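You operate a simulated robot arm through the tools that you are given. There is no shell and no other tool.

You run a simulated robot arm. Do the job below in one go: nothing can be reset, and whatever is moved stays where it is left.

TASK
Run the small panel's lumpy joint smooth with tallow and the iron.
Fine: fume arm on first, no new solder. Tallow back, iron in its rest, controller and fume arm off. Set down upright: green tallow stick.

Only the result counts: the job must be done as asked and must still hold three seconds after the hand-in. Knocking over, shifting, dropping, spilling or breaking anything else fails it.

THE ROBOT
A 7-joint arm with a two-finger parallel gripper, fixed in place. Base frame: the origin is on the floor under the middle of its stand, x ahead of it, y to its left, z up. Readings come in mm, degrees, newtons and seconds.
It reaches about 1247 mm from its shoulder. Its first joint turns from -132.0 to 132.0 degrees. Payload 3.91 kg.
The tool frame sits at the grasp point between the pads (the TCP): z along the fingers, y along the line on which they close. The tips reach 30 mm beyond it. The gripper opens to 110 mm. The fingers are 20 mm wide and 10 mm thick; the gripper's body (48 by 112 mm) begins 55 mm behind the TCP.
Orientation is that of the tool frame in the base frame, as a unit quaternion [w, x, y, z]. With the fingers straight down and closing along the base's y, the tool's x points along the base's -x, its y along +y and its z along -z.

THE INTERFACE
- The arm moves only by the tool drive_tool. Its argument "increments" is a list of rows, each a list of 3 entries, a list of its own where there are three numbers: the turn, a rotation vector about the tool's x, y, z in rad, then the shift along the tool's x, y, z in cm, then the gripper command, from -1 (shut) to 1 (fully open), values between in proportion. In form: [[[wx, wy, wz], [x, y, z], hand], ...]. A call has 1 to 20 rows; each row is the pose to reach, as a shift and turn from the pose commanded when the call began, along the tool's axes at that moment. A row lasts 0.2 s, in which the tool goes at most 50 mm and 8.6 degrees; a call with a longer step from one row to the next is refused whole, and so is a gripper value outside its range. A pose out of reach is approached as far as the arm can. The call stops where the force on the tool passes 90 N (or 10 N more than at its start, if that is more) or the arm is blocked; 0.2 s more then pass. Each finger travels about 108 mm/s and halts on what it meets, pressing with about 44 N; the grip force reading is that of the motor and also rises with nothing between the fingers. The clock runs only during rows and for 0.2 s after the last one: add rows that repeat a pose to give the fingers time. The reply holds the time, the measured pose of the TCP, the force on the tool along the base axes, the opening and the grip force, in the units named above and with some noise, with the torque about the TCP (base axes, N m) and any sound that the robot's microphone picked up.
- Cameras (640 x 400 px; columns grow to the right, rows downward): "scene" is fixed at [50.7, 499.5, 1728.1]; the picture's right is [-0.26, -0.97, 0.00], its down [-0.66, 0.18, -0.73] and it looks along [0.71, -0.19, -0.68] (base axes); focal length 214 px, centre (320, 200). "wrist" rides on the gripper at [72, 17, -103] in the tool frame; the picture's right is [-0.23, 0.97, 0.00], its down [-0.76, -0.18, -0.62] and it looks along [-0.61, -0.14, 0.78] (tool axes); focal length 222 px, centre (320, 200). There is no depth. A picture from a camera that has moved, and an enlarged one, comes with that camera's place and axes in the base frame and with its lens.
- capture(camera): a new picture of that camera. It takes no simulated time.
- close_up(camera, box): a new picture of the part [left, top, right, bottom] of that camera's present view, enlarged. It takes no simulated time.
- sign_off(): hands the job in; it is judged then, once.

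Places have to be worked out from the pictures, the camera data and where the tool is seen. Open the gripper and draw the arm clear of the work before you hand the job in, unless the task says otherwise.

The tools are called after ">>>" as name(argument=value, ...) on one line, values as JSON. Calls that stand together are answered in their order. drive_tool: Moves the arm, as the interface text tells. Its arguments: {"type":"object","properties":{"increments":{"type":"array"}},"required":["increments"]} The other tools are called the same way: capture (camera) takes a picture; close_up (camera, box) takes an enlarged picture of a part of a camera's view; sign_off () hands the job in.

At the start:

```text
t: 0.0
tcp_pos: [169.3, 414.7, 1586.8]
orientation: [0.0, 0.0, 1.0, 0.0]
ft_force: [-0.3, 0.1, 0.1]
ft_torque: [-0.01, -0.01, 0.0]
grip_width: 109.8
grip_force: 0.1
```

scene: 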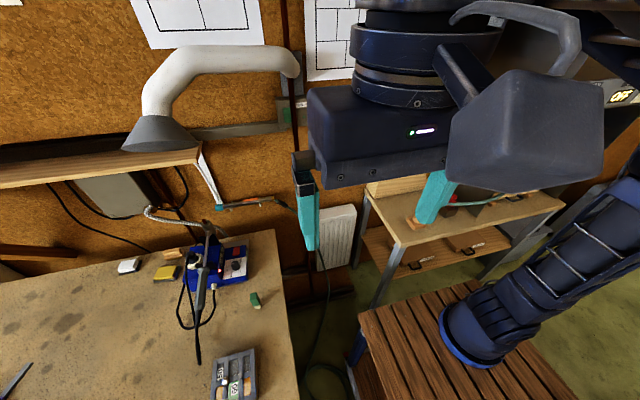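
wrist: 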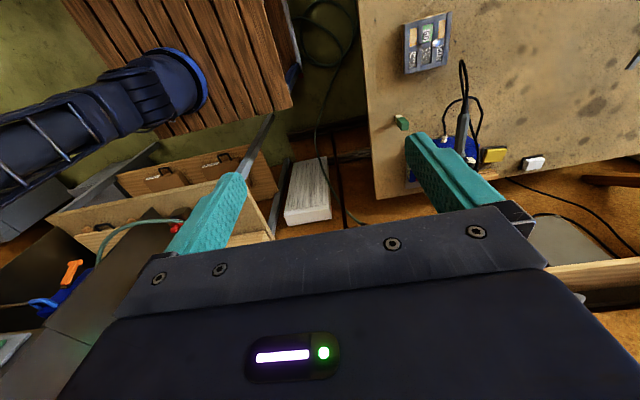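

The pictures show a bench with a soldering station, a green tallow stick, a tray and a fume arm on the left side. I'll look closer at each part before moving.

>>> capture(camera="scene")

>>> close_up(camera="scene", box=[100, 200, 300, 325])

>>> close_up(camera="scene", box=[160, 300, 320, 400])

>>> close_up(camera="scene", box=[100, 30, 340, 180])

>>> close_up(camera="scene", box=[0, 275, 200, 400])

>>> close_up(camera="wrist", box=[350, 0, 640, 181])

```text
taken
```

scene: 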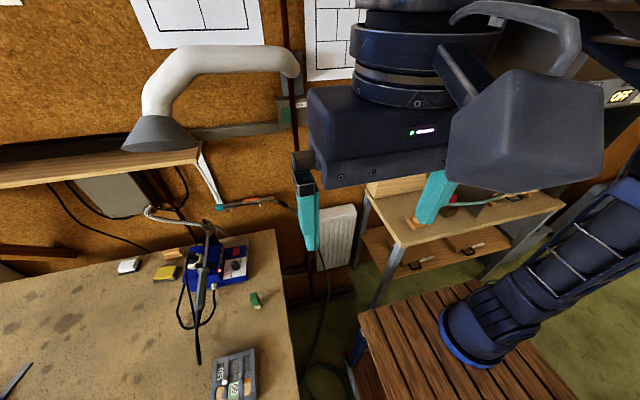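

```text
3.20 times, centred on (200, 262) of scene
camera zoom: at [50.7, 499.5, 1728.1], right [-0.26, -0.97, 0.0], down [-0.66, 0.18, -0.73], along [0.71, -0.19, -0.68], focal length 686 px, centre (704, 0)
```

zoom: 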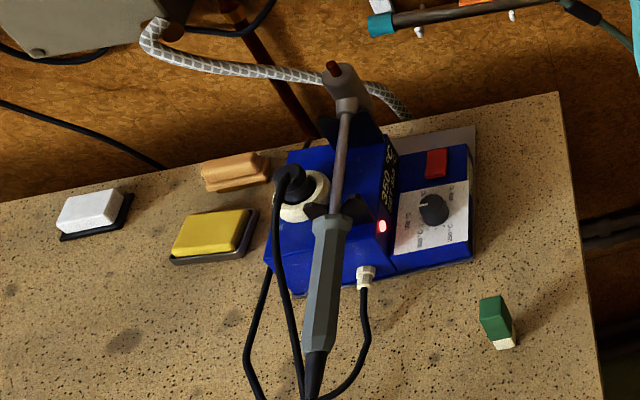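

```text
4.00 times, centred on (240, 350) of scene
camera zoom: at [50.7, 499.5, 1728.1], right [-0.26, -0.97, 0.0], down [-0.66, 0.18, -0.73], along [0.71, -0.19, -0.68], focal length 858 px, centre (640, -400)
```

zoom: 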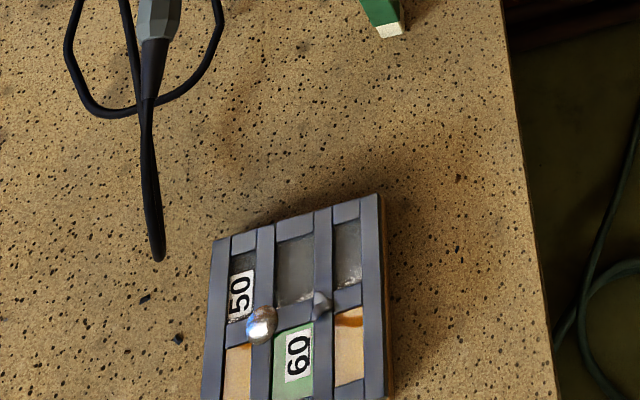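

```text
2.67 times, centred on (220, 105) of scene
camera zoom: at [50.7, 499.5, 1728.1], right [-0.26, -0.97, 0.0], down [-0.66, 0.18, -0.73], along [0.71, -0.19, -0.68], focal length 572 px, centre (587, 453)
```

zoom: 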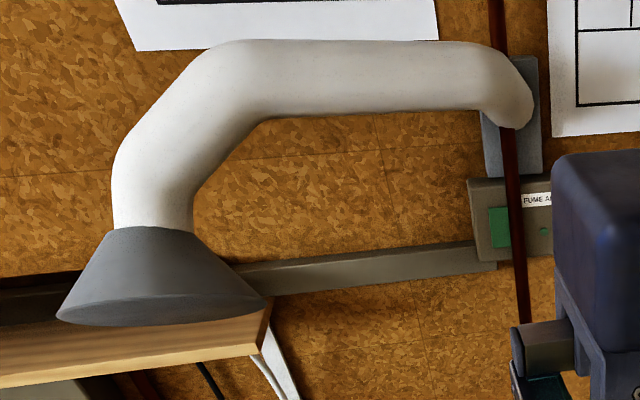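

```text
3.20 times, centred on (100, 338) of scene
camera zoom: at [50.7, 499.5, 1728.1], right [-0.26, -0.97, 0.0], down [-0.66, 0.18, -0.73], along [0.71, -0.19, -0.68], focal length 686 px, centre (1024, -240)
```

zoom: 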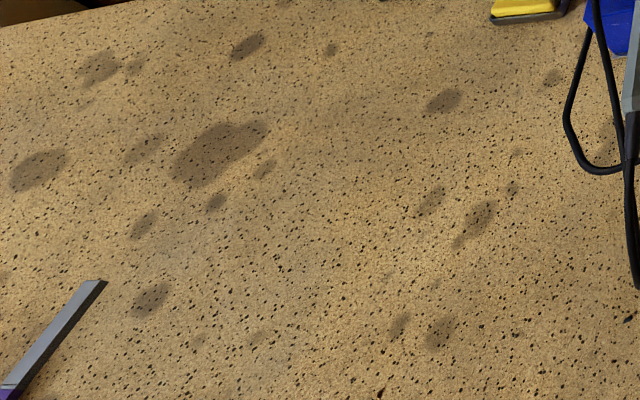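

```text
2.21 times, centred on (495, 90) of wrist
camera zoom: at [96.2, 433.2, 1689.6], right [0.23, 0.97, 0.0], down [0.76, -0.18, 0.62], along [0.61, -0.14, -0.78], focal length 490 px, centre (-66, 442)
```

zoom: 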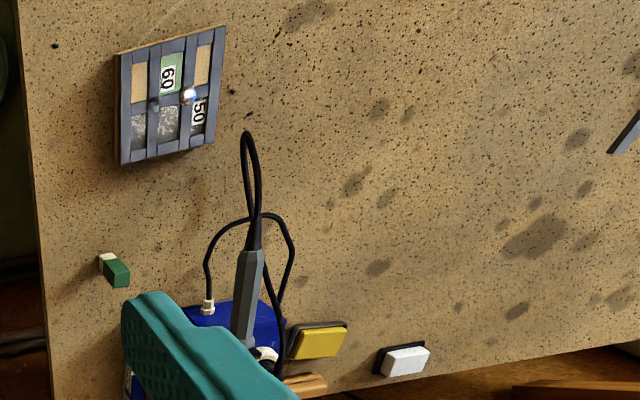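

The stick triangulates to roughly (410, 637, 965), so the bench top is near z≈950. I'll zoom further into the controller, stick, panel and fume switch.

>>> close_up(camera="scene", box=[210, 235, 274, 275])

>>> close_up(camera="scene", box=[232, 280, 280, 310])

>>> close_up(camera="scene", box=[180, 210, 244, 250])

>>> close_up(camera="scene", box=[200, 340, 264, 380])

>>> close_up(camera="scene", box=[262, 90, 326, 130])

>>> close_up(camera="wrist", box=[390, 0, 486, 60])

>>> close_up(camera="wrist", box=[380, 100, 540, 200])

>>> close_up(camera="scene", box=[560, 60, 640, 110])

>>> close_up(camera="scene", box=[400, 170, 560, 270])

```text
10.00 times, centred on (242, 255) of scene
camera zoom: at [50.7, 499.5, 1728.1], right [-0.26, -0.97, 0.0], down [-0.66, 0.18, -0.73], along [0.71, -0.19, -0.68], focal length 2145 px, centre (1100, -350)
```

zoom: 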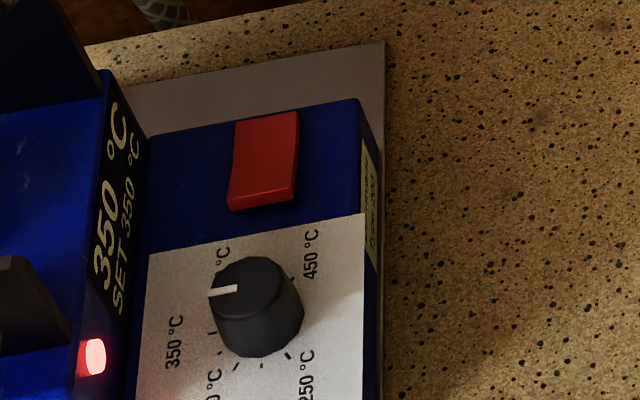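

```text
13.33 times, centred on (256, 295) of scene
camera zoom: at [50.7, 499.5, 1728.1], right [-0.26, -0.97, 0.0], down [-0.66, 0.18, -0.73], along [0.71, -0.19, -0.68], focal length 2860 px, centre (1173, -1067)
```

zoom: 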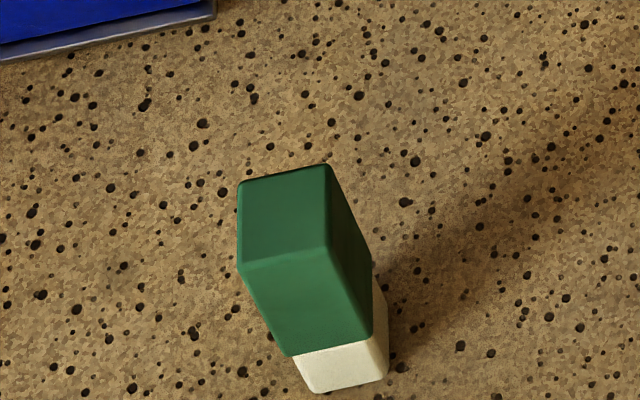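

```text
10.00 times, centred on (212, 230) of scene
camera zoom: at [50.7, 499.5, 1728.1], right [-0.26, -0.97, 0.0], down [-0.66, 0.18, -0.73], along [0.71, -0.19, -0.68], focal length 2145 px, centre (1400, -100)
```

zoom: 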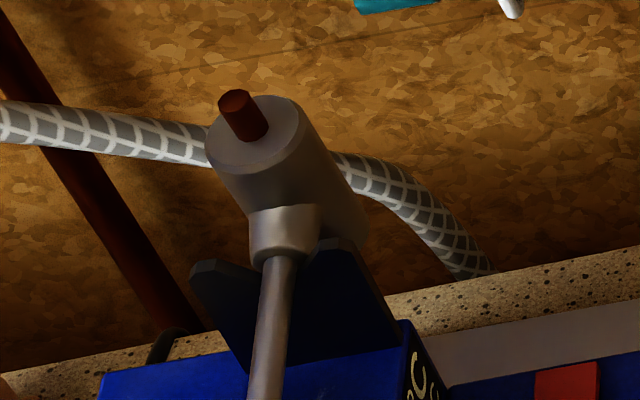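

```text
10.00 times, centred on (232, 360) of scene
camera zoom: at [50.7, 499.5, 1728.1], right [-0.26, -0.97, 0.0], down [-0.66, 0.18, -0.73], along [0.71, -0.19, -0.68], focal length 2145 px, centre (1200, -1400)
```

zoom: 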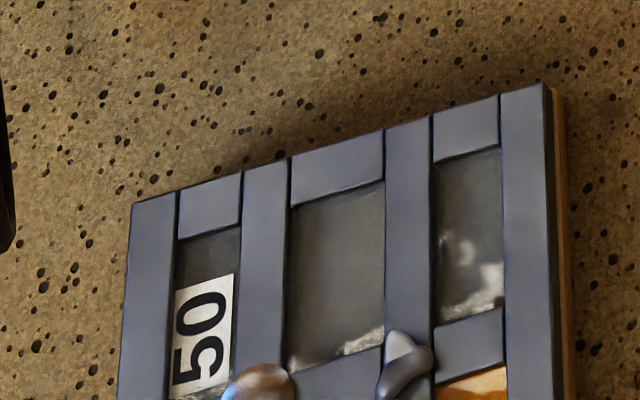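

```text
10.00 times, centred on (294, 110) of scene
camera zoom: at [50.7, 499.5, 1728.1], right [-0.26, -0.97, 0.0], down [-0.66, 0.18, -0.73], along [0.71, -0.19, -0.68], focal length 2145 px, centre (580, 1100)
```

zoom: 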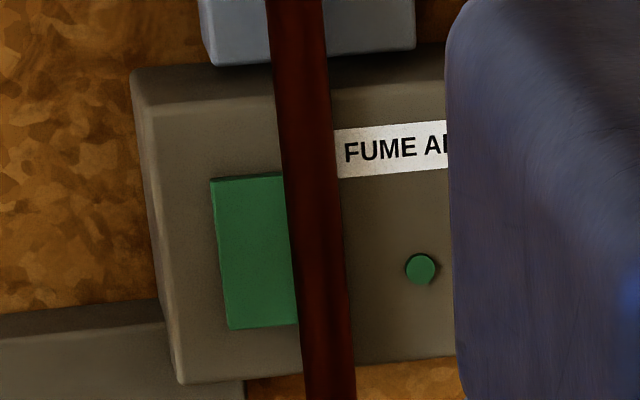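

```text
6.67 times, centred on (438, 30) of wrist
camera zoom: at [96.2, 433.2, 1689.6], right [0.23, 0.97, 0.0], down [0.76, -0.18, 0.62], along [0.61, -0.14, -0.78], focal length 1481 px, centre (-467, 1333)
```

zoom: 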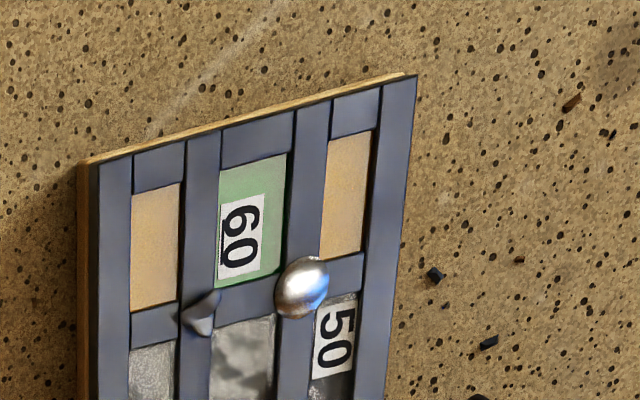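

```text
4.00 times, centred on (460, 150) of wrist
camera zoom: at [96.2, 433.2, 1689.6], right [0.23, 0.97, 0.0], down [0.76, -0.18, 0.62], along [0.61, -0.14, -0.78], focal length 888 px, centre (-240, 400)
```

zoom: 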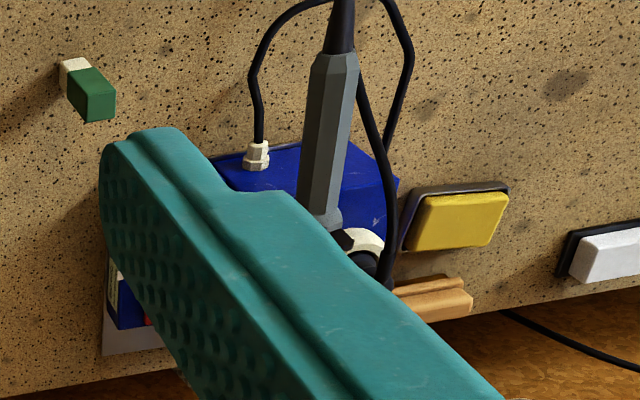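

```text
8.00 times, centred on (600, 85) of scene
camera zoom: at [50.7, 499.5, 1728.1], right [-0.26, -0.97, 0.0], down [-0.66, 0.18, -0.73], along [0.71, -0.19, -0.68], focal length 1716 px, centre (-1920, 1120)
```

zoom: 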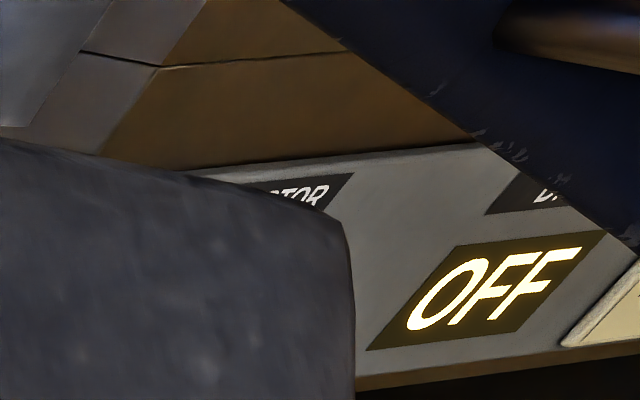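

```text
4.00 times, centred on (480, 220) of scene
camera zoom: at [50.7, 499.5, 1728.1], right [-0.26, -0.97, 0.0], down [-0.66, 0.18, -0.73], along [0.71, -0.19, -0.68], focal length 858 px, centre (-320, 120)
```

zoom: 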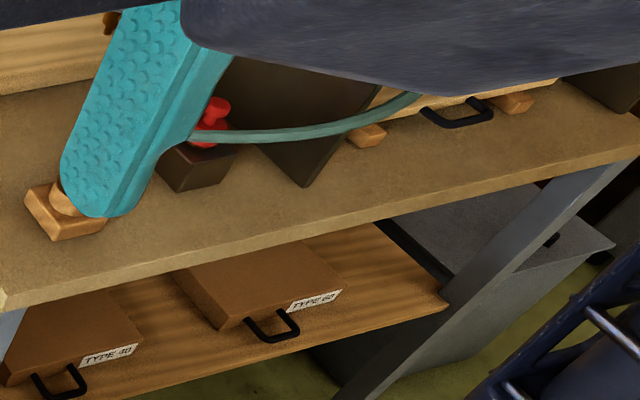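

The controller shows 350/350 °C with its red lamp lit, and the tallow stick stands upright on its white end near (395, 633). I'll move over the bench, well above everything, for better wrist views.

>>> drive_tool(increments=[[[0, 0, 0], [-1.3, 3.3, 2], 1], [[0, 0, 0], [-2.6, 6.6, 4], 1], [[0, 0, 0], [-3.9, 9.9, 6], 1], [[0, 0, 0], [-5.2, 13.2, 8], 1], [[0, 0, 0], [-6.5, 16.5, 10], 1], [[0, 0, 0], [-7.8, 19.8, 12], 1], [[0, 0, 0], [-8.1, 22.5, 13.7], 1]])

>>> capture(camera="wrist")

>>> capture(camera="scene")

```text
t: 1.6
tcp_pos: [250.1, 638.9, 1448.0]
orientation: [0.0, 0.001, 1.0, 0.001]
ft_force: [0.3, -0.4, 1.5]
ft_torque: [0.05, -0.01, -0.01]
grip_width: 110.0
grip_force: 0.0
```

```text
taken
camera wrist: at [176.4, 657.0, 1551.2], right [0.23, 0.97, 0.0], down [0.76, -0.18, 0.62], along [0.61, -0.14, -0.78], focal length 222 px, centre (320, 200)
```

wrist: 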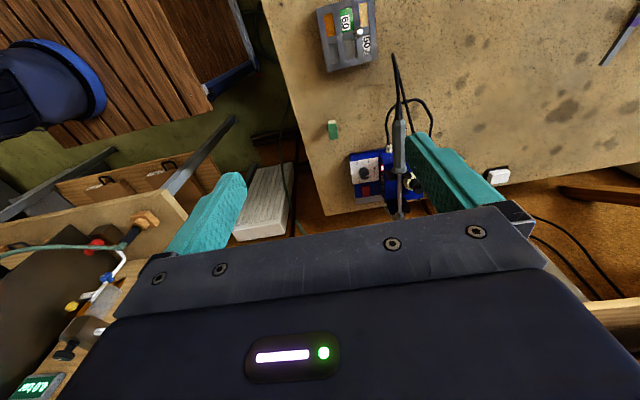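

```text
taken
```

scene: 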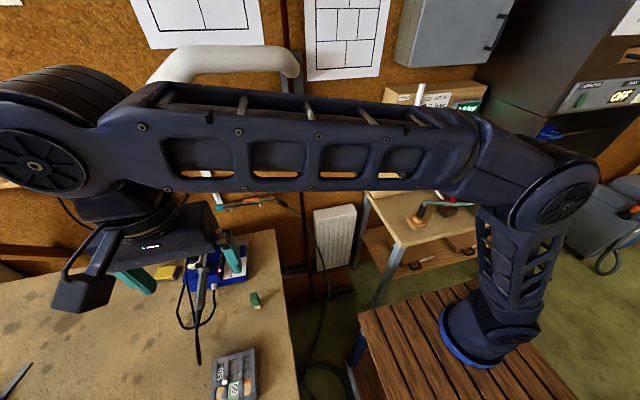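

The arm is now over the bench. I'll take enlarged wrist views for better positions.

>>> close_up(camera="wrist", box=[300, 100, 460, 200])

>>> close_up(camera="wrist", box=[340, 40, 452, 110])

>>> close_up(camera="wrist", box=[304, 0, 400, 60])

>>> close_up(camera="wrist", box=[340, 130, 436, 190])

>>> close_up(camera="scene", box=[200, 340, 280, 390])

>>> close_up(camera="scene", box=[360, 0, 640, 175])

```text
4.00 times, centred on (380, 150) of wrist
camera zoom: at [176.4, 657.0, 1551.2], right [0.23, 0.97, 0.0], down [0.76, -0.18, 0.62], along [0.61, -0.14, -0.78], focal length 888 px, centre (80, 400)
```

zoom: 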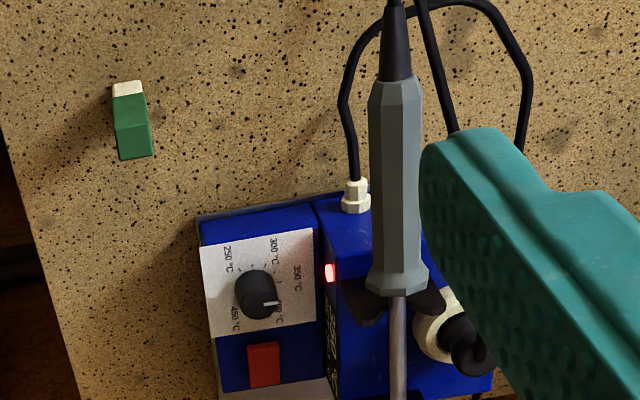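

```text
5.71 times, centred on (396, 75) of wrist
camera zoom: at [176.4, 657.0, 1551.2], right [0.23, 0.97, 0.0], down [0.76, -0.18, 0.62], along [0.61, -0.14, -0.78], focal length 1269 px, centre (-114, 914)
```

zoom: 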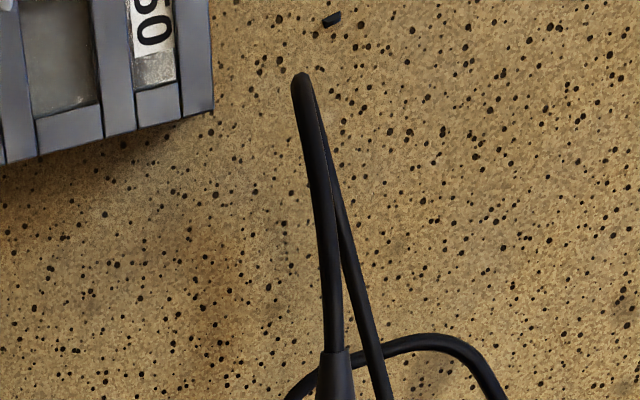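

```text
6.67 times, centred on (352, 30) of wrist
camera zoom: at [176.4, 657.0, 1551.2], right [0.23, 0.97, 0.0], down [0.76, -0.18, 0.62], along [0.61, -0.14, -0.78], focal length 1481 px, centre (107, 1333)
```

zoom: 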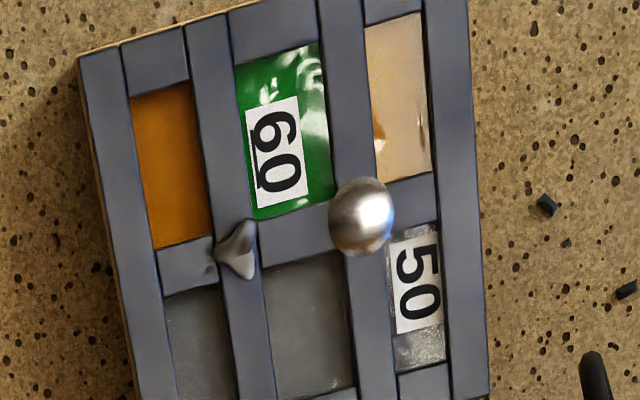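

```text
6.67 times, centred on (388, 160) of wrist
camera zoom: at [176.4, 657.0, 1551.2], right [0.23, 0.97, 0.0], down [0.76, -0.18, 0.62], along [0.61, -0.14, -0.78], focal length 1481 px, centre (-133, 467)
```

zoom: 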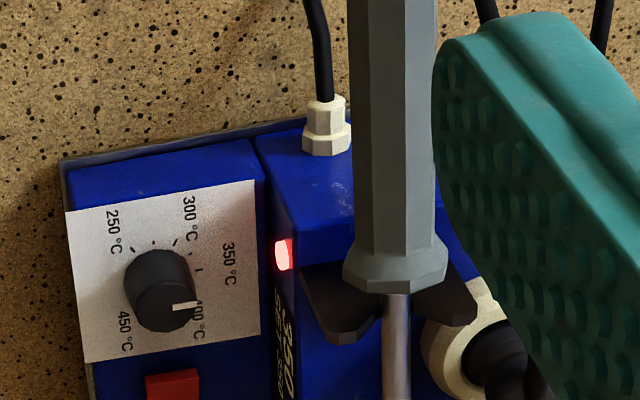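

```text
8.00 times, centred on (240, 365) of scene
camera zoom: at [50.7, 499.5, 1728.1], right [-0.26, -0.97, 0.0], down [-0.66, 0.18, -0.73], along [0.71, -0.19, -0.68], focal length 1716 px, centre (960, -1120)
```

zoom: 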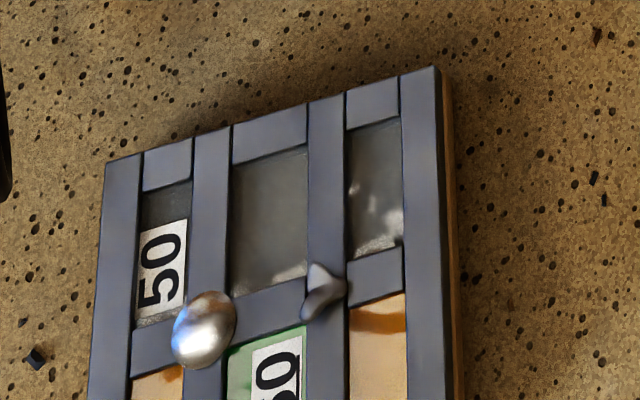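

```text
2.29 times, centred on (500, 88) of scene
camera zoom: at [50.7, 499.5, 1728.1], right [-0.26, -0.97, 0.0], down [-0.66, 0.18, -0.73], along [0.71, -0.19, -0.68], focal length 490 px, centre (-91, 457)
```

zoom: 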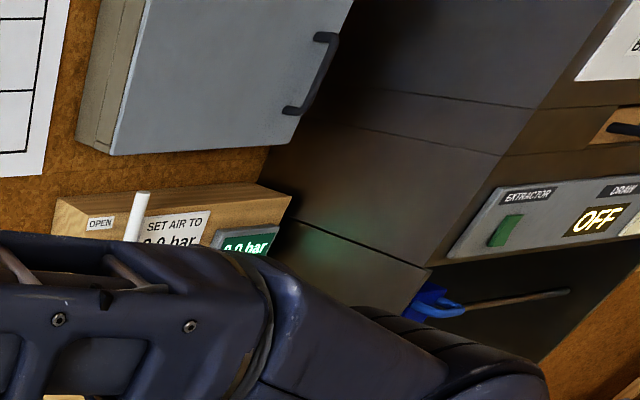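

The panel carries two lumps: a shiny dome near (210, 730) and a grey peaked one near (208, 689). I need to see which is the lumpy joint, so I'll lower the wrist camera toward the panel, staying on its robot side and well above the bench.

>>> drive_tool(increments=[[[0, 0, 0], [2, 0.76, 3.7], 1], [[0, 0, 0], [4, 1.5, 7.4], 1], [[0, 0, 0], [6, 2.3, 11.1], 1], [[0, 0, 0], [8, 3, 14.8], 1], [[0, 0, 0], [10, 3.8, 18.5], 1], [[0, 0, 0], [12, 4.6, 22.2], 1], [[0, 0, 0], [14, 5.3, 25.9], 1], [[0, 0, 0], [16, 6.1, 29.8], 1]])

>>> capture(camera="wrist")

>>> capture(camera="scene")

```text
t: 3.4
tcp_pos: [90.0, 703.8, 1151.7]
orientation: [-0.001, 0.0, 1.0, 0.0]
ft_force: [0.4, 0.0, 1.3]
ft_torque: [0.05, 0.03, -0.01]
grip_width: 110.3
grip_force: 0.1
```

```text
taken
camera wrist: at [17.0, 721.6, 1255.7], right [0.23, 0.97, 0.0], down [0.76, -0.18, 0.62], along [0.61, -0.14, -0.78], focal length 222 px, centre (320, 200)
```

wrist: 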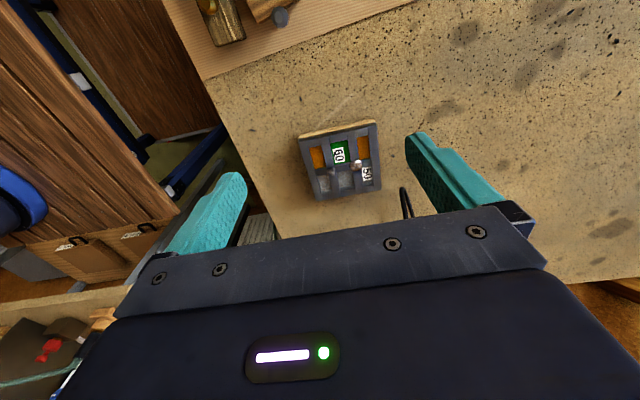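

```text
taken
```

scene: 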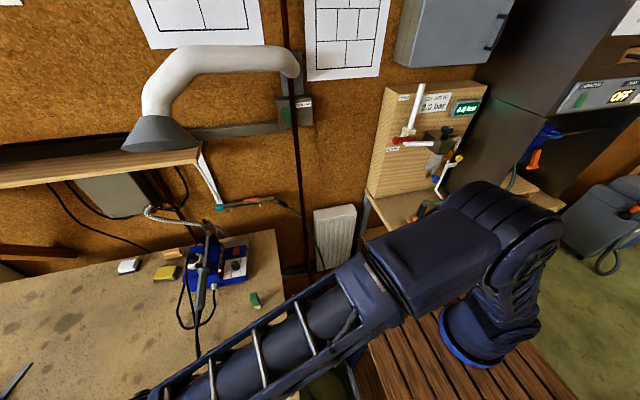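

The panel is now in view; I'll enlarge it and the fume switch, now unobstructed in the scene view.

>>> close_up(camera="wrist", box=[292, 115, 388, 205])

>>> close_up(camera="wrist", box=[320, 150, 384, 190])

>>> close_up(camera="wrist", box=[160, 0, 448, 100])

>>> close_up(camera="scene", box=[270, 85, 334, 125])

>>> close_up(camera="scene", box=[170, 150, 330, 250])

>>> close_up(camera="scene", box=[100, 0, 420, 200])

```text
4.44 times, centred on (340, 160) of wrist
camera zoom: at [17.0, 721.6, 1255.7], right [0.23, 0.97, 0.0], down [0.76, -0.18, 0.62], along [0.61, -0.14, -0.78], focal length 987 px, centre (231, 378)
```

zoom: 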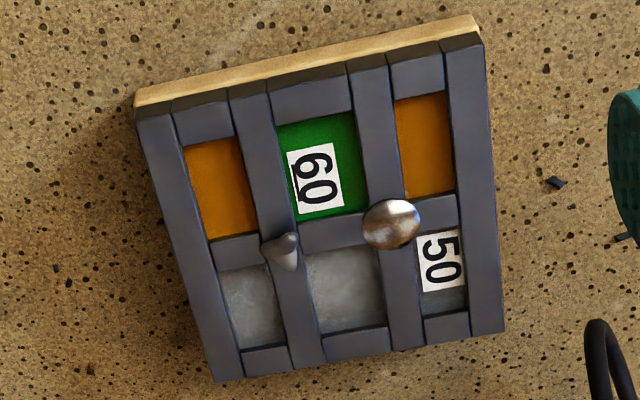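

```text
10.00 times, centred on (352, 170) of wrist
camera zoom: at [17.0, 721.6, 1255.7], right [0.23, 0.97, 0.0], down [0.76, -0.18, 0.62], along [0.61, -0.14, -0.78], focal length 2221 px, centre (0, 500)
```

zoom: 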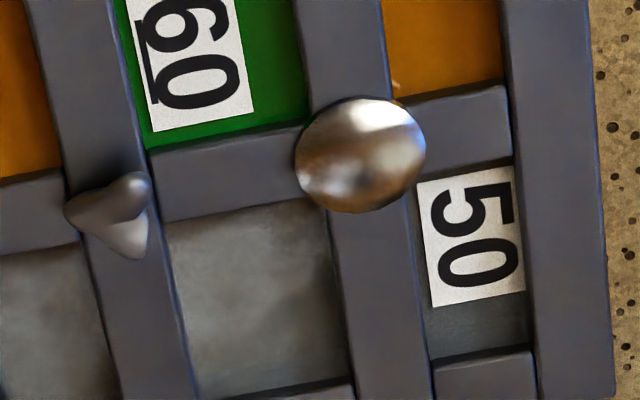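

```text
2.22 times, centred on (304, 50) of wrist
camera zoom: at [17.0, 721.6, 1255.7], right [0.23, 0.97, 0.0], down [0.76, -0.18, 0.62], along [0.61, -0.14, -0.78], focal length 494 px, centre (356, 533)
```

zoom: 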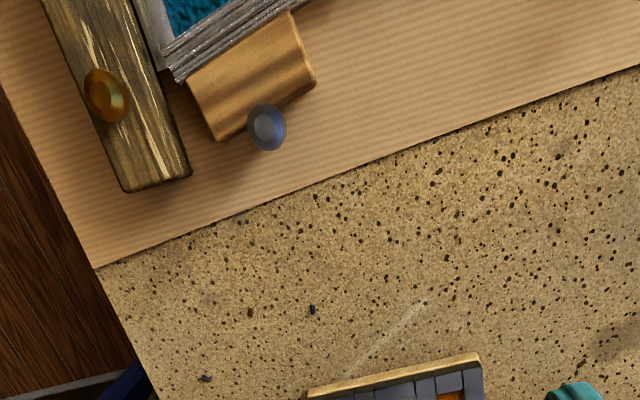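

```text
10.00 times, centred on (302, 105) of scene
camera zoom: at [50.7, 499.5, 1728.1], right [-0.26, -0.97, 0.0], down [-0.66, 0.18, -0.73], along [0.71, -0.19, -0.68], focal length 2145 px, centre (500, 1150)
```

zoom: 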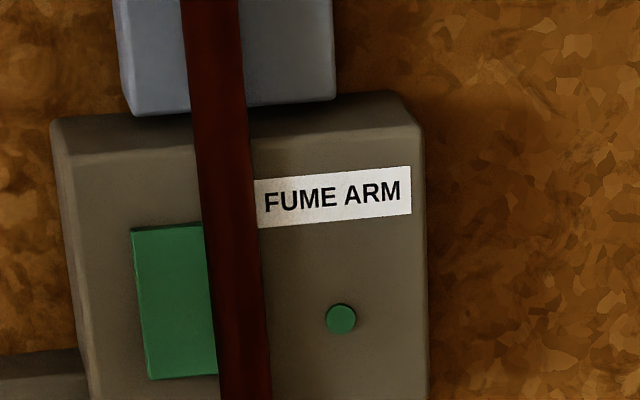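

```text
4.00 times, centred on (250, 200) of scene
camera zoom: at [50.7, 499.5, 1728.1], right [-0.26, -0.97, 0.0], down [-0.66, 0.18, -0.73], along [0.71, -0.19, -0.68], focal length 858 px, centre (600, 200)
```

zoom: 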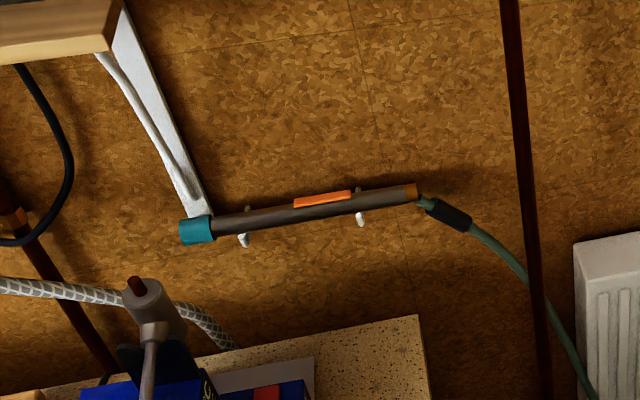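

```text
2.00 times, centred on (260, 100) of scene
camera zoom: at [50.7, 499.5, 1728.1], right [-0.26, -0.97, 0.0], down [-0.66, 0.18, -0.73], along [0.71, -0.19, -0.68], focal length 429 px, centre (440, 400)
```

zoom: 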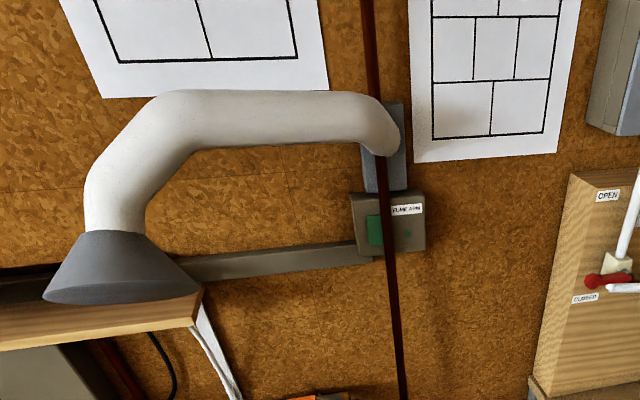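

The left joint (near (208, 689)) is grey and peaked, while the right one is a shiny dome. I'll tilt the gripper to look at the panel from a low angle and compare their shapes, keeping the tool over 1030 mm.

>>> drive_tool(increments=[[[0, -0.14, 0], [-0.2, 0, 1.5], 1], [[0, -0.28, 0], [-0.4, 0, 3], 1], [[0, -0.42, 0], [-0.6, 0, 5], 1], [[0, -0.56, 0], [-0.8, 0, 7], 1], [[0, -0.698, 0], [-1, 0, 9.2], 1]])

>>> capture(camera="wrist")

```text
t: 4.6
tcp_pos: [100.1, 703.3, 1060.1]
orientation: [0.343, 0.001, 0.939, 0.001]
ft_force: [0.3, -0.3, 0.0]
ft_torque: [0.01, 0.05, -0.03]
grip_width: 110.1
grip_force: 0.2
```

```text
taken
camera wrist: at [-22.1, 720.3, 1092.7], right [0.18, 0.97, 0.15], down [0.18, -0.18, 0.97], along [0.97, -0.14, -0.21], focal length 222 px, centre (320, 200)
```

wrist: 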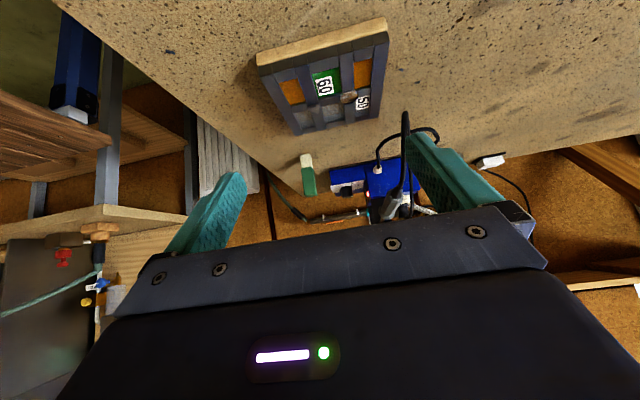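

>>> close_up(camera="wrist", box=[290, 75, 386, 135])

>>> close_up(camera="wrist", box=[280, 110, 472, 230])

>>> close_up(camera="wrist", box=[310, 150, 454, 240])

```text
6.67 times, centred on (338, 105) of wrist
camera zoom: at [-22.1, 720.3, 1092.7], right [0.18, 0.97, 0.15], down [0.18, -0.18, 0.97], along [0.97, -0.14, -0.21], focal length 1481 px, centre (200, 833)
```

zoom: 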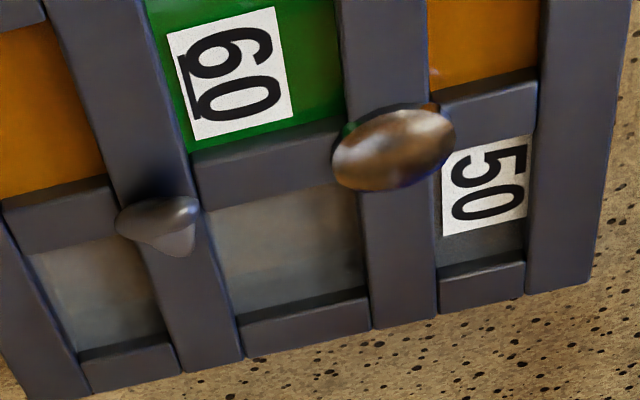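

```text
3.33 times, centred on (376, 170) of wrist
camera zoom: at [-22.1, 720.3, 1092.7], right [0.18, 0.97, 0.15], down [0.18, -0.18, 0.97], along [0.97, -0.14, -0.21], focal length 740 px, centre (133, 300)
```

zoom: 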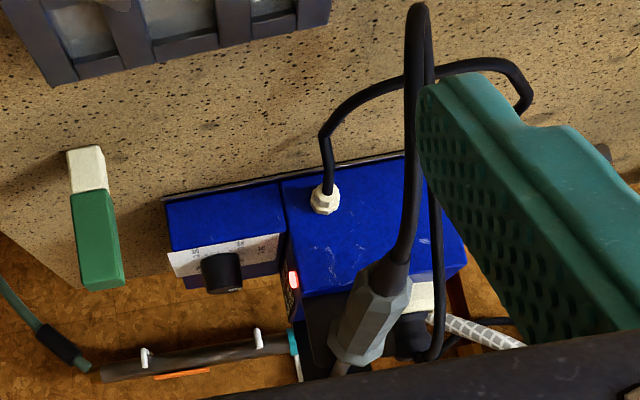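

```text
4.44 times, centred on (382, 195) of wrist
camera zoom: at [-22.1, 720.3, 1092.7], right [0.18, 0.97, 0.15], down [0.18, -0.18, 0.97], along [0.97, -0.14, -0.21], focal length 987 px, centre (44, 222)
```

zoom: 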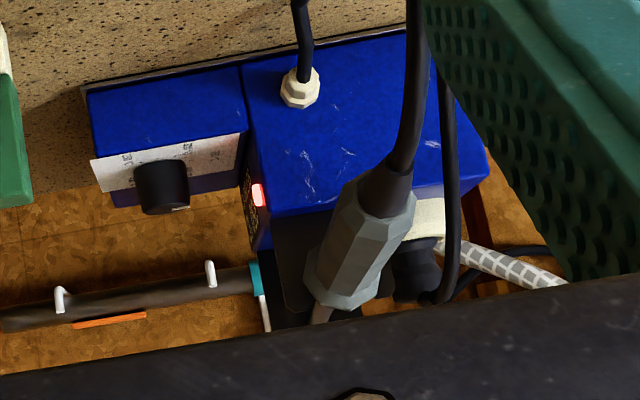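

From the low angle, the right joint is a smooth shiny dome and the left one is dull with several peaks, so the left joint at about (208, 689) is the lumpy one. Next I need the fume switch on the far wall: I'll rise and tilt to look at the box.

>>> drive_tool(increments=[[[0, -0.03, 0], [-3.3, -2.1, -1.2], 1], [[0, -0.06, 0], [-6.6, -4.2, -2.4], 1], [[0, -0.09, 0], [-9.9, -6.3, -3.6], 1], [[0, -0.12, 0], [-13.2, -8.4, -4.8], 1], [[0, -0.15, 0], [-16.5, -10.5, -6], 1], [[0, -0.18, 0], [-19.8, -12.6, -7.2], 1], [[0, -0.21, 0], [-23.1, -14.7, -8.4], 1], [[0, -0.24, 0], [-26.4, -16.8, -9.6], 1], [[0, -0.27, 0], [-29.7, -18.9, -10.8], 1], [[0, -0.3, 0], [-33, -21, -12], 1], [[0, -0.33, 0], [-36.3, -23.1, -13.2], 1], [[0, -0.36, 0], [-39.6, -25.2, -14.5], 1], [[0, -0.384, 0], [-43.3, -27.3, -15.85], 1]])

>>> capture(camera="wrist")

>>> capture(camera="scene")

```text
t: 7.4
tcp_pos: [329.5, 428.9, 1459.4]
orientation: [0.515, 0.0, 0.857, 0.0]
ft_force: [0.6, 0.1, -0.3]
ft_torque: [-0.02, -0.01, -0.02]
grip_width: 110.2
grip_force: 0.1
```

```text
taken
camera wrist: at [203.1, 445.6, 1444.0], right [0.11, 0.97, 0.2], down [-0.19, -0.18, 0.97], along [0.98, -0.14, 0.17], focal length 222 px, centre (320, 200)
```

wrist: 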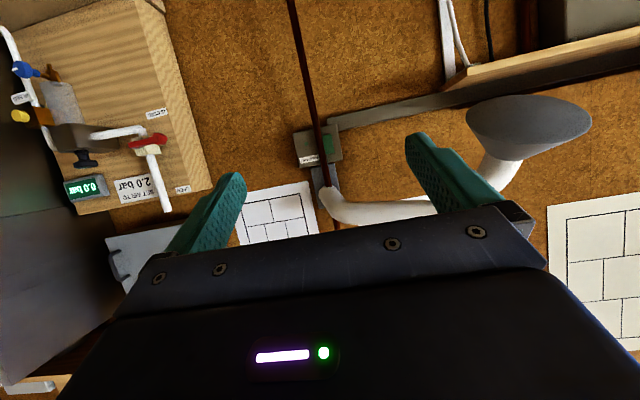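

```text
taken
```

scene: 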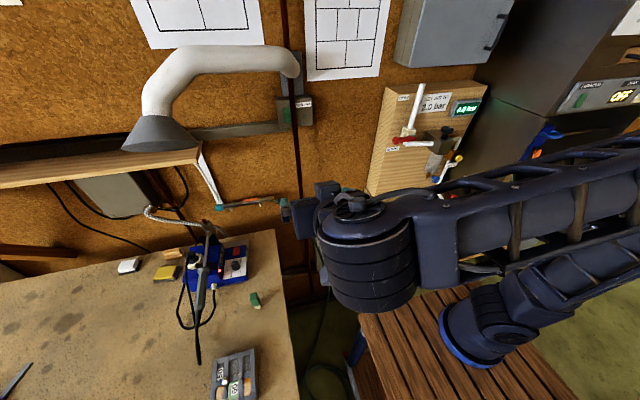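

The wrist camera now sees the fume box between the fingers. I'll enlarge it in both cameras to triangulate the pad and the dark-red pole.

>>> close_up(camera="wrist", box=[280, 110, 376, 170])

>>> close_up(camera="scene", box=[270, 85, 334, 125])

>>> close_up(camera="wrist", box=[200, 0, 520, 200])

```text
6.67 times, centred on (328, 140) of wrist
camera zoom: at [203.1, 445.6, 1444.0], right [0.11, 0.97, 0.2], down [-0.19, -0.18, 0.97], along [0.98, -0.14, 0.17], focal length 1481 px, centre (267, 600)
```

zoom: 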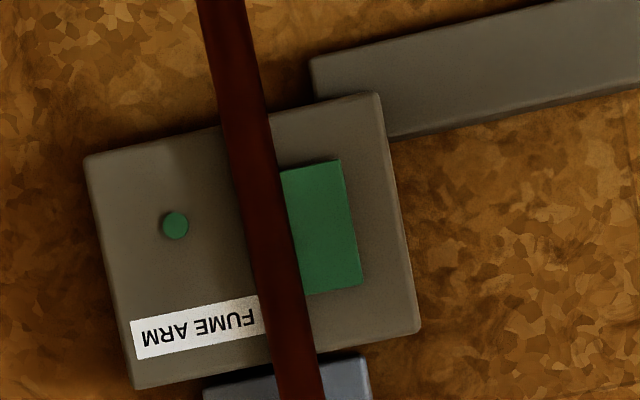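

```text
10.00 times, centred on (302, 105) of scene
camera zoom: at [50.7, 499.5, 1728.1], right [-0.26, -0.97, 0.0], down [-0.66, 0.18, -0.73], along [0.71, -0.19, -0.68], focal length 2145 px, centre (500, 1150)
```

zoom: 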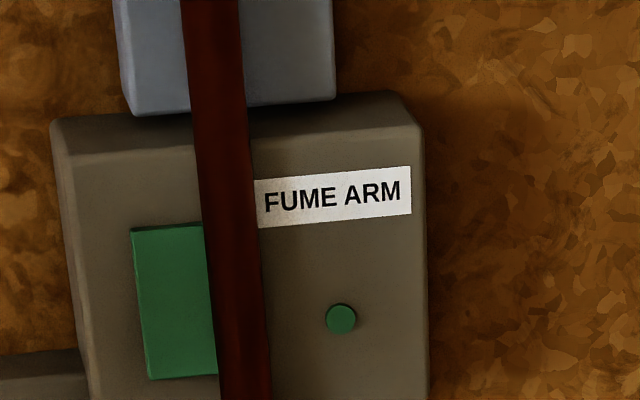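

```text
2.00 times, centred on (360, 100) of wrist
camera zoom: at [203.1, 445.6, 1444.0], right [0.11, 0.97, 0.2], down [-0.19, -0.18, 0.97], along [0.98, -0.14, 0.17], focal length 444 px, centre (240, 400)
```

zoom: 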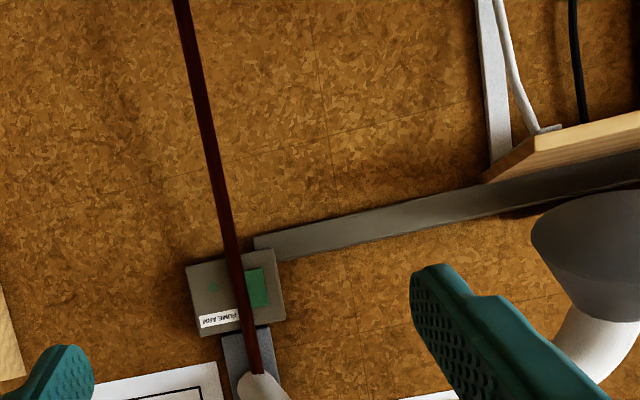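

Triangulation puts the fume box face at x≈890, lamp at (894, 339, 1388), green pad's left edge at y≈419 with centre z≈1403, and the pole about 22 mm thick at (841, 388) in front of its right side. I'll close the fingers, level them forward and come to a spot left of the pole to press at an angle.

>>> drive_tool(increments=[[[0, -0.061, 0], [-1.26, 1.35, 3.87], 0.5], [[0, -0.122, 0], [-2.51, 2.7, 7.74], 0], [[0, -0.183, 0], [-3.77, 4.05, 11.6], -0.5], [[0, -0.244, 0], [-5.02, 5.4, 15.5], -1], [[0, -0.306, 0], [-6.28, 6.75, 19.3], -1], [[0, -0.367, 0], [-7.54, 8.1, 23.2], -1], [[0, -0.428, 0], [-8.79, 9.45, 27.1], -1], [[0, -0.489, 0], [-10.05, 10.8, 30.95], -1]])

>>> capture(camera="scene")

>>> capture(camera="wrist")

```text
t: 9.2
tcp_pos: [650.1, 535.6, 1405.6]
orientation: [0.708, 0.0, 0.707, 0.001]
ft_force: [-0.6, 0.2, 2.0]
ft_torque: [0.0, 0.04, 0.06]
grip_width: 0.2
grip_force: 37.9
```

```text
taken
```

scene: 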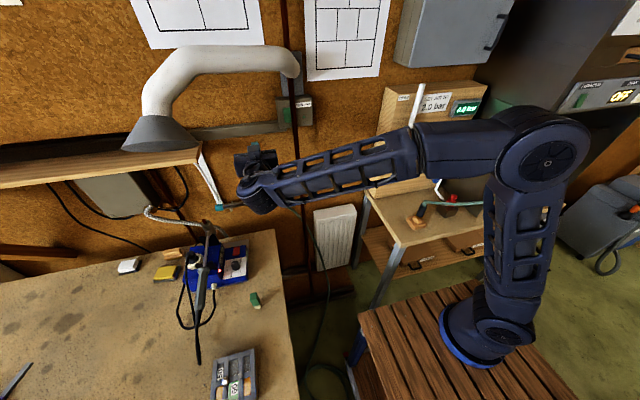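

```text
taken
camera wrist: at [546.6, 554.2, 1332.3], right [0.0, 0.97, 0.23], down [-0.62, -0.18, 0.76], along [0.78, -0.14, 0.61], focal length 222 px, centre (320, 200)
```

wrist: 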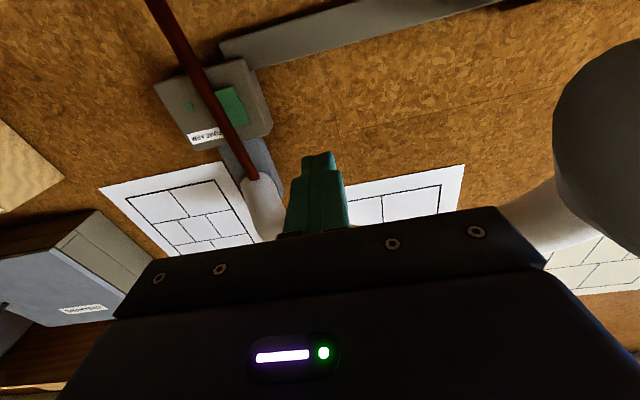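

I'll zoom in from this nearer viewpoint to confirm the pole and pad places.

>>> close_up(camera="wrist", box=[150, 50, 278, 150])

>>> close_up(camera="scene", box=[200, 70, 328, 150])

```text
4.00 times, centred on (214, 100) of wrist
camera zoom: at [546.6, 554.2, 1332.3], right [0.0, 0.97, 0.23], down [-0.62, -0.18, 0.76], along [0.78, -0.14, 0.61], focal length 888 px, centre (744, 600)
```

zoom: 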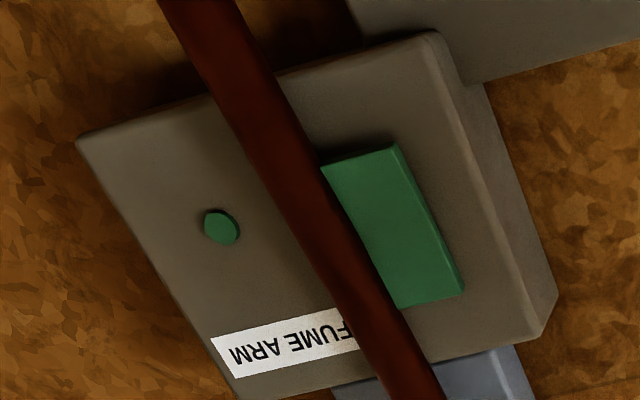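

```text
5.00 times, centred on (264, 110) of scene
camera zoom: at [50.7, 499.5, 1728.1], right [-0.26, -0.97, 0.0], down [-0.66, 0.18, -0.73], along [0.71, -0.19, -0.68], focal length 1072 px, centre (600, 650)
```

zoom: 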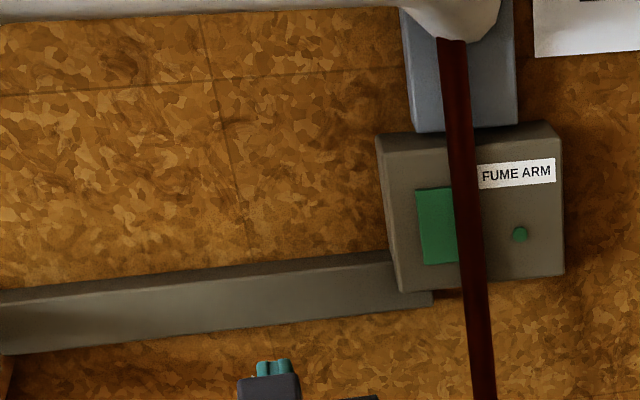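

From this closer view the pole sits right against the box (about y 370–392), leaving the pad free from y≈392 to 420. I'll yaw 30° and stop about 100 mm short of the pad, aimed at y≈415.

>>> drive_tool(increments=[[[0.131, 0, 0], [0.11, -1.6, 3.06], -1], [[0.262, 0, 0], [0.23, -3.2, 6.1], -1], [[0.393, 0, 0], [0.34, -4.8, 9.2], -1], [[0.5236, 0, 0], [0.46, -6.43, 12.23], -1], [[0.5236, 0, 0], [0.46, -6.43, 12.23], -1]])

>>> capture(camera="wrist")

>>> close_up(camera="scene", box=[200, 70, 328, 150])

```text
t: 10.4
tcp_pos: [773.5, 473.8, 1397.0]
orientation: [0.683, 0.184, 0.683, -0.185]
ft_force: [0.5, 0.1, -0.1]
ft_torque: [-0.02, 0.0, 0.0]
grip_width: 0.1
grip_force: 37.4
```

```text
taken
camera wrist: at [692.1, 540.3, 1324.2], right [0.49, 0.84, 0.23], down [-0.63, 0.16, 0.76], along [0.61, -0.51, 0.61], focal length 222 px, centre (320, 200)
```

wrist: 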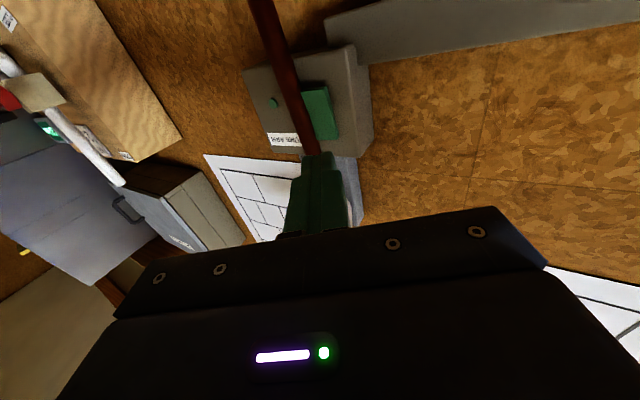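

```text
5.00 times, centred on (264, 110) of scene
camera zoom: at [50.7, 499.5, 1728.1], right [-0.26, -0.97, 0.0], down [-0.66, 0.18, -0.73], along [0.71, -0.19, -0.68], focal length 1072 px, centre (600, 650)
```

zoom: 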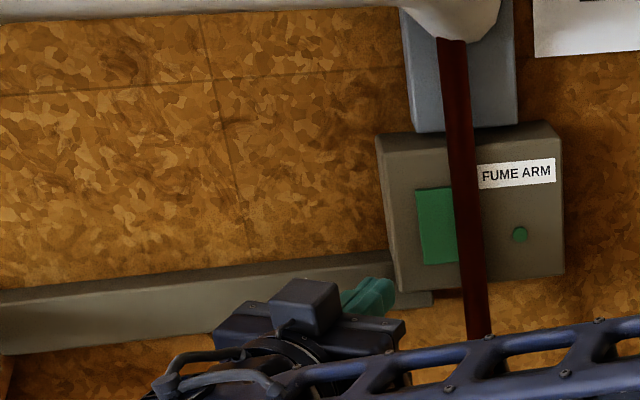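

I'll check the fingertip alignment with the pad from here.

>>> close_up(camera="wrist", box=[240, 60, 400, 160])

```text
4.00 times, centred on (320, 110) of wrist
camera zoom: at [692.1, 540.3, 1324.2], right [0.49, 0.84, 0.23], down [-0.63, 0.16, 0.76], along [0.61, -0.51, 0.61], focal length 888 px, centre (320, 560)
```

zoom: 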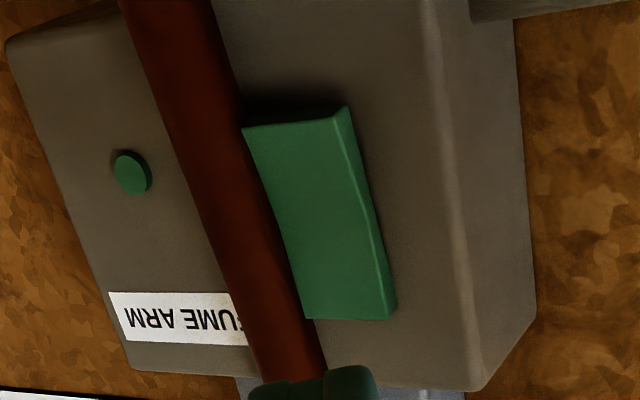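

The pad's left edge is at y≈420 and the tip is lined up within a few mm. I'll trim 4 mm to the right and advance to just short of contact.

>>> drive_tool(increments=[[[0, 0, 0], [0, -0.4, 4], -1], [[0, 0, 0], [0, -0.4, 7.5], -1], [[0, 0, 0], [0, -0.4, 8.8], -1], [[0, 0, 0], [0, -0.4, 9.0], -1]])

>>> close_up(camera="wrist", box=[240, 60, 400, 160])

>>> close_up(camera="scene", box=[262, 85, 326, 125])

```text
t: 11.4
tcp_pos: [849.0, 420.8, 1397.2]
orientation: [0.683, 0.183, 0.683, -0.182]
ft_force: [-0.6, 0.2, 0.0]
ft_torque: [-0.02, 0.02, 0.02]
grip_width: 0.2
grip_force: 37.4
```

```text
4.00 times, centred on (320, 110) of wrist
camera zoom: at [767.2, 489.4, 1324.5], right [0.49, 0.84, 0.23], down [-0.63, 0.16, 0.76], along [0.61, -0.51, 0.61], focal length 888 px, centre (320, 560)
```

zoom: 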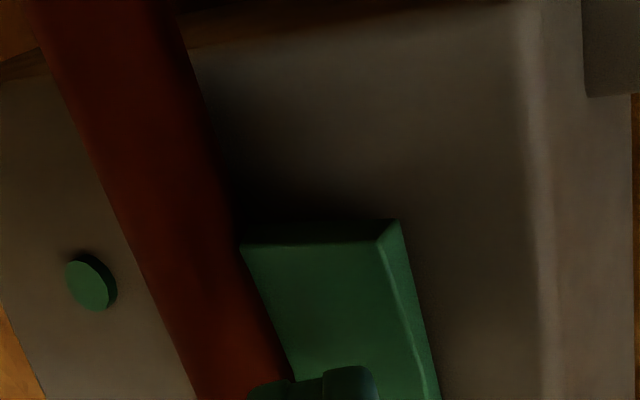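

```text
10.00 times, centred on (294, 105) of scene
camera zoom: at [50.7, 499.5, 1728.1], right [-0.26, -0.97, 0.0], down [-0.66, 0.18, -0.73], along [0.71, -0.19, -0.68], focal length 2145 px, centre (580, 1150)
```

zoom: 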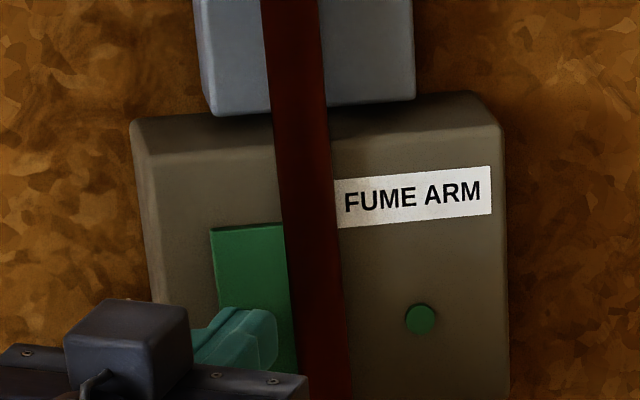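

The tip is in front of the pad, about 10 mm off. I'll push forward in small steps and watch the force and lamp.

>>> drive_tool(increments=[[[0, 0, 0], [0, 0, 0.2], -1], [[0, 0, 0], [0, 0, 0.4], -1], [[0, 0, 0], [0, 0, 0.6], -1], [[0, 0, 0], [0, 0, 0.8], -1]])

>>> close_up(camera="scene", box=[262, 85, 326, 125])

```text
t: 12.4
tcp_pos: [857.2, 419.0, 1397.5]
orientation: [0.683, 0.183, 0.683, -0.183]
ft_force: [-0.6, 0.5, -0.2]
ft_torque: [-0.03, -0.01, -0.06]
grip_width: 0.2
grip_force: 37.4
```

```text
10.00 times, centred on (294, 105) of scene
camera zoom: at [50.7, 499.5, 1728.1], right [-0.26, -0.97, 0.0], down [-0.66, 0.18, -0.73], along [0.71, -0.19, -0.68], focal length 2145 px, centre (580, 1150)
```

zoom: 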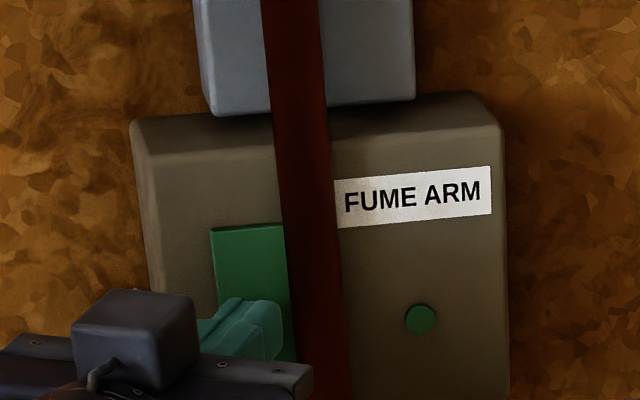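

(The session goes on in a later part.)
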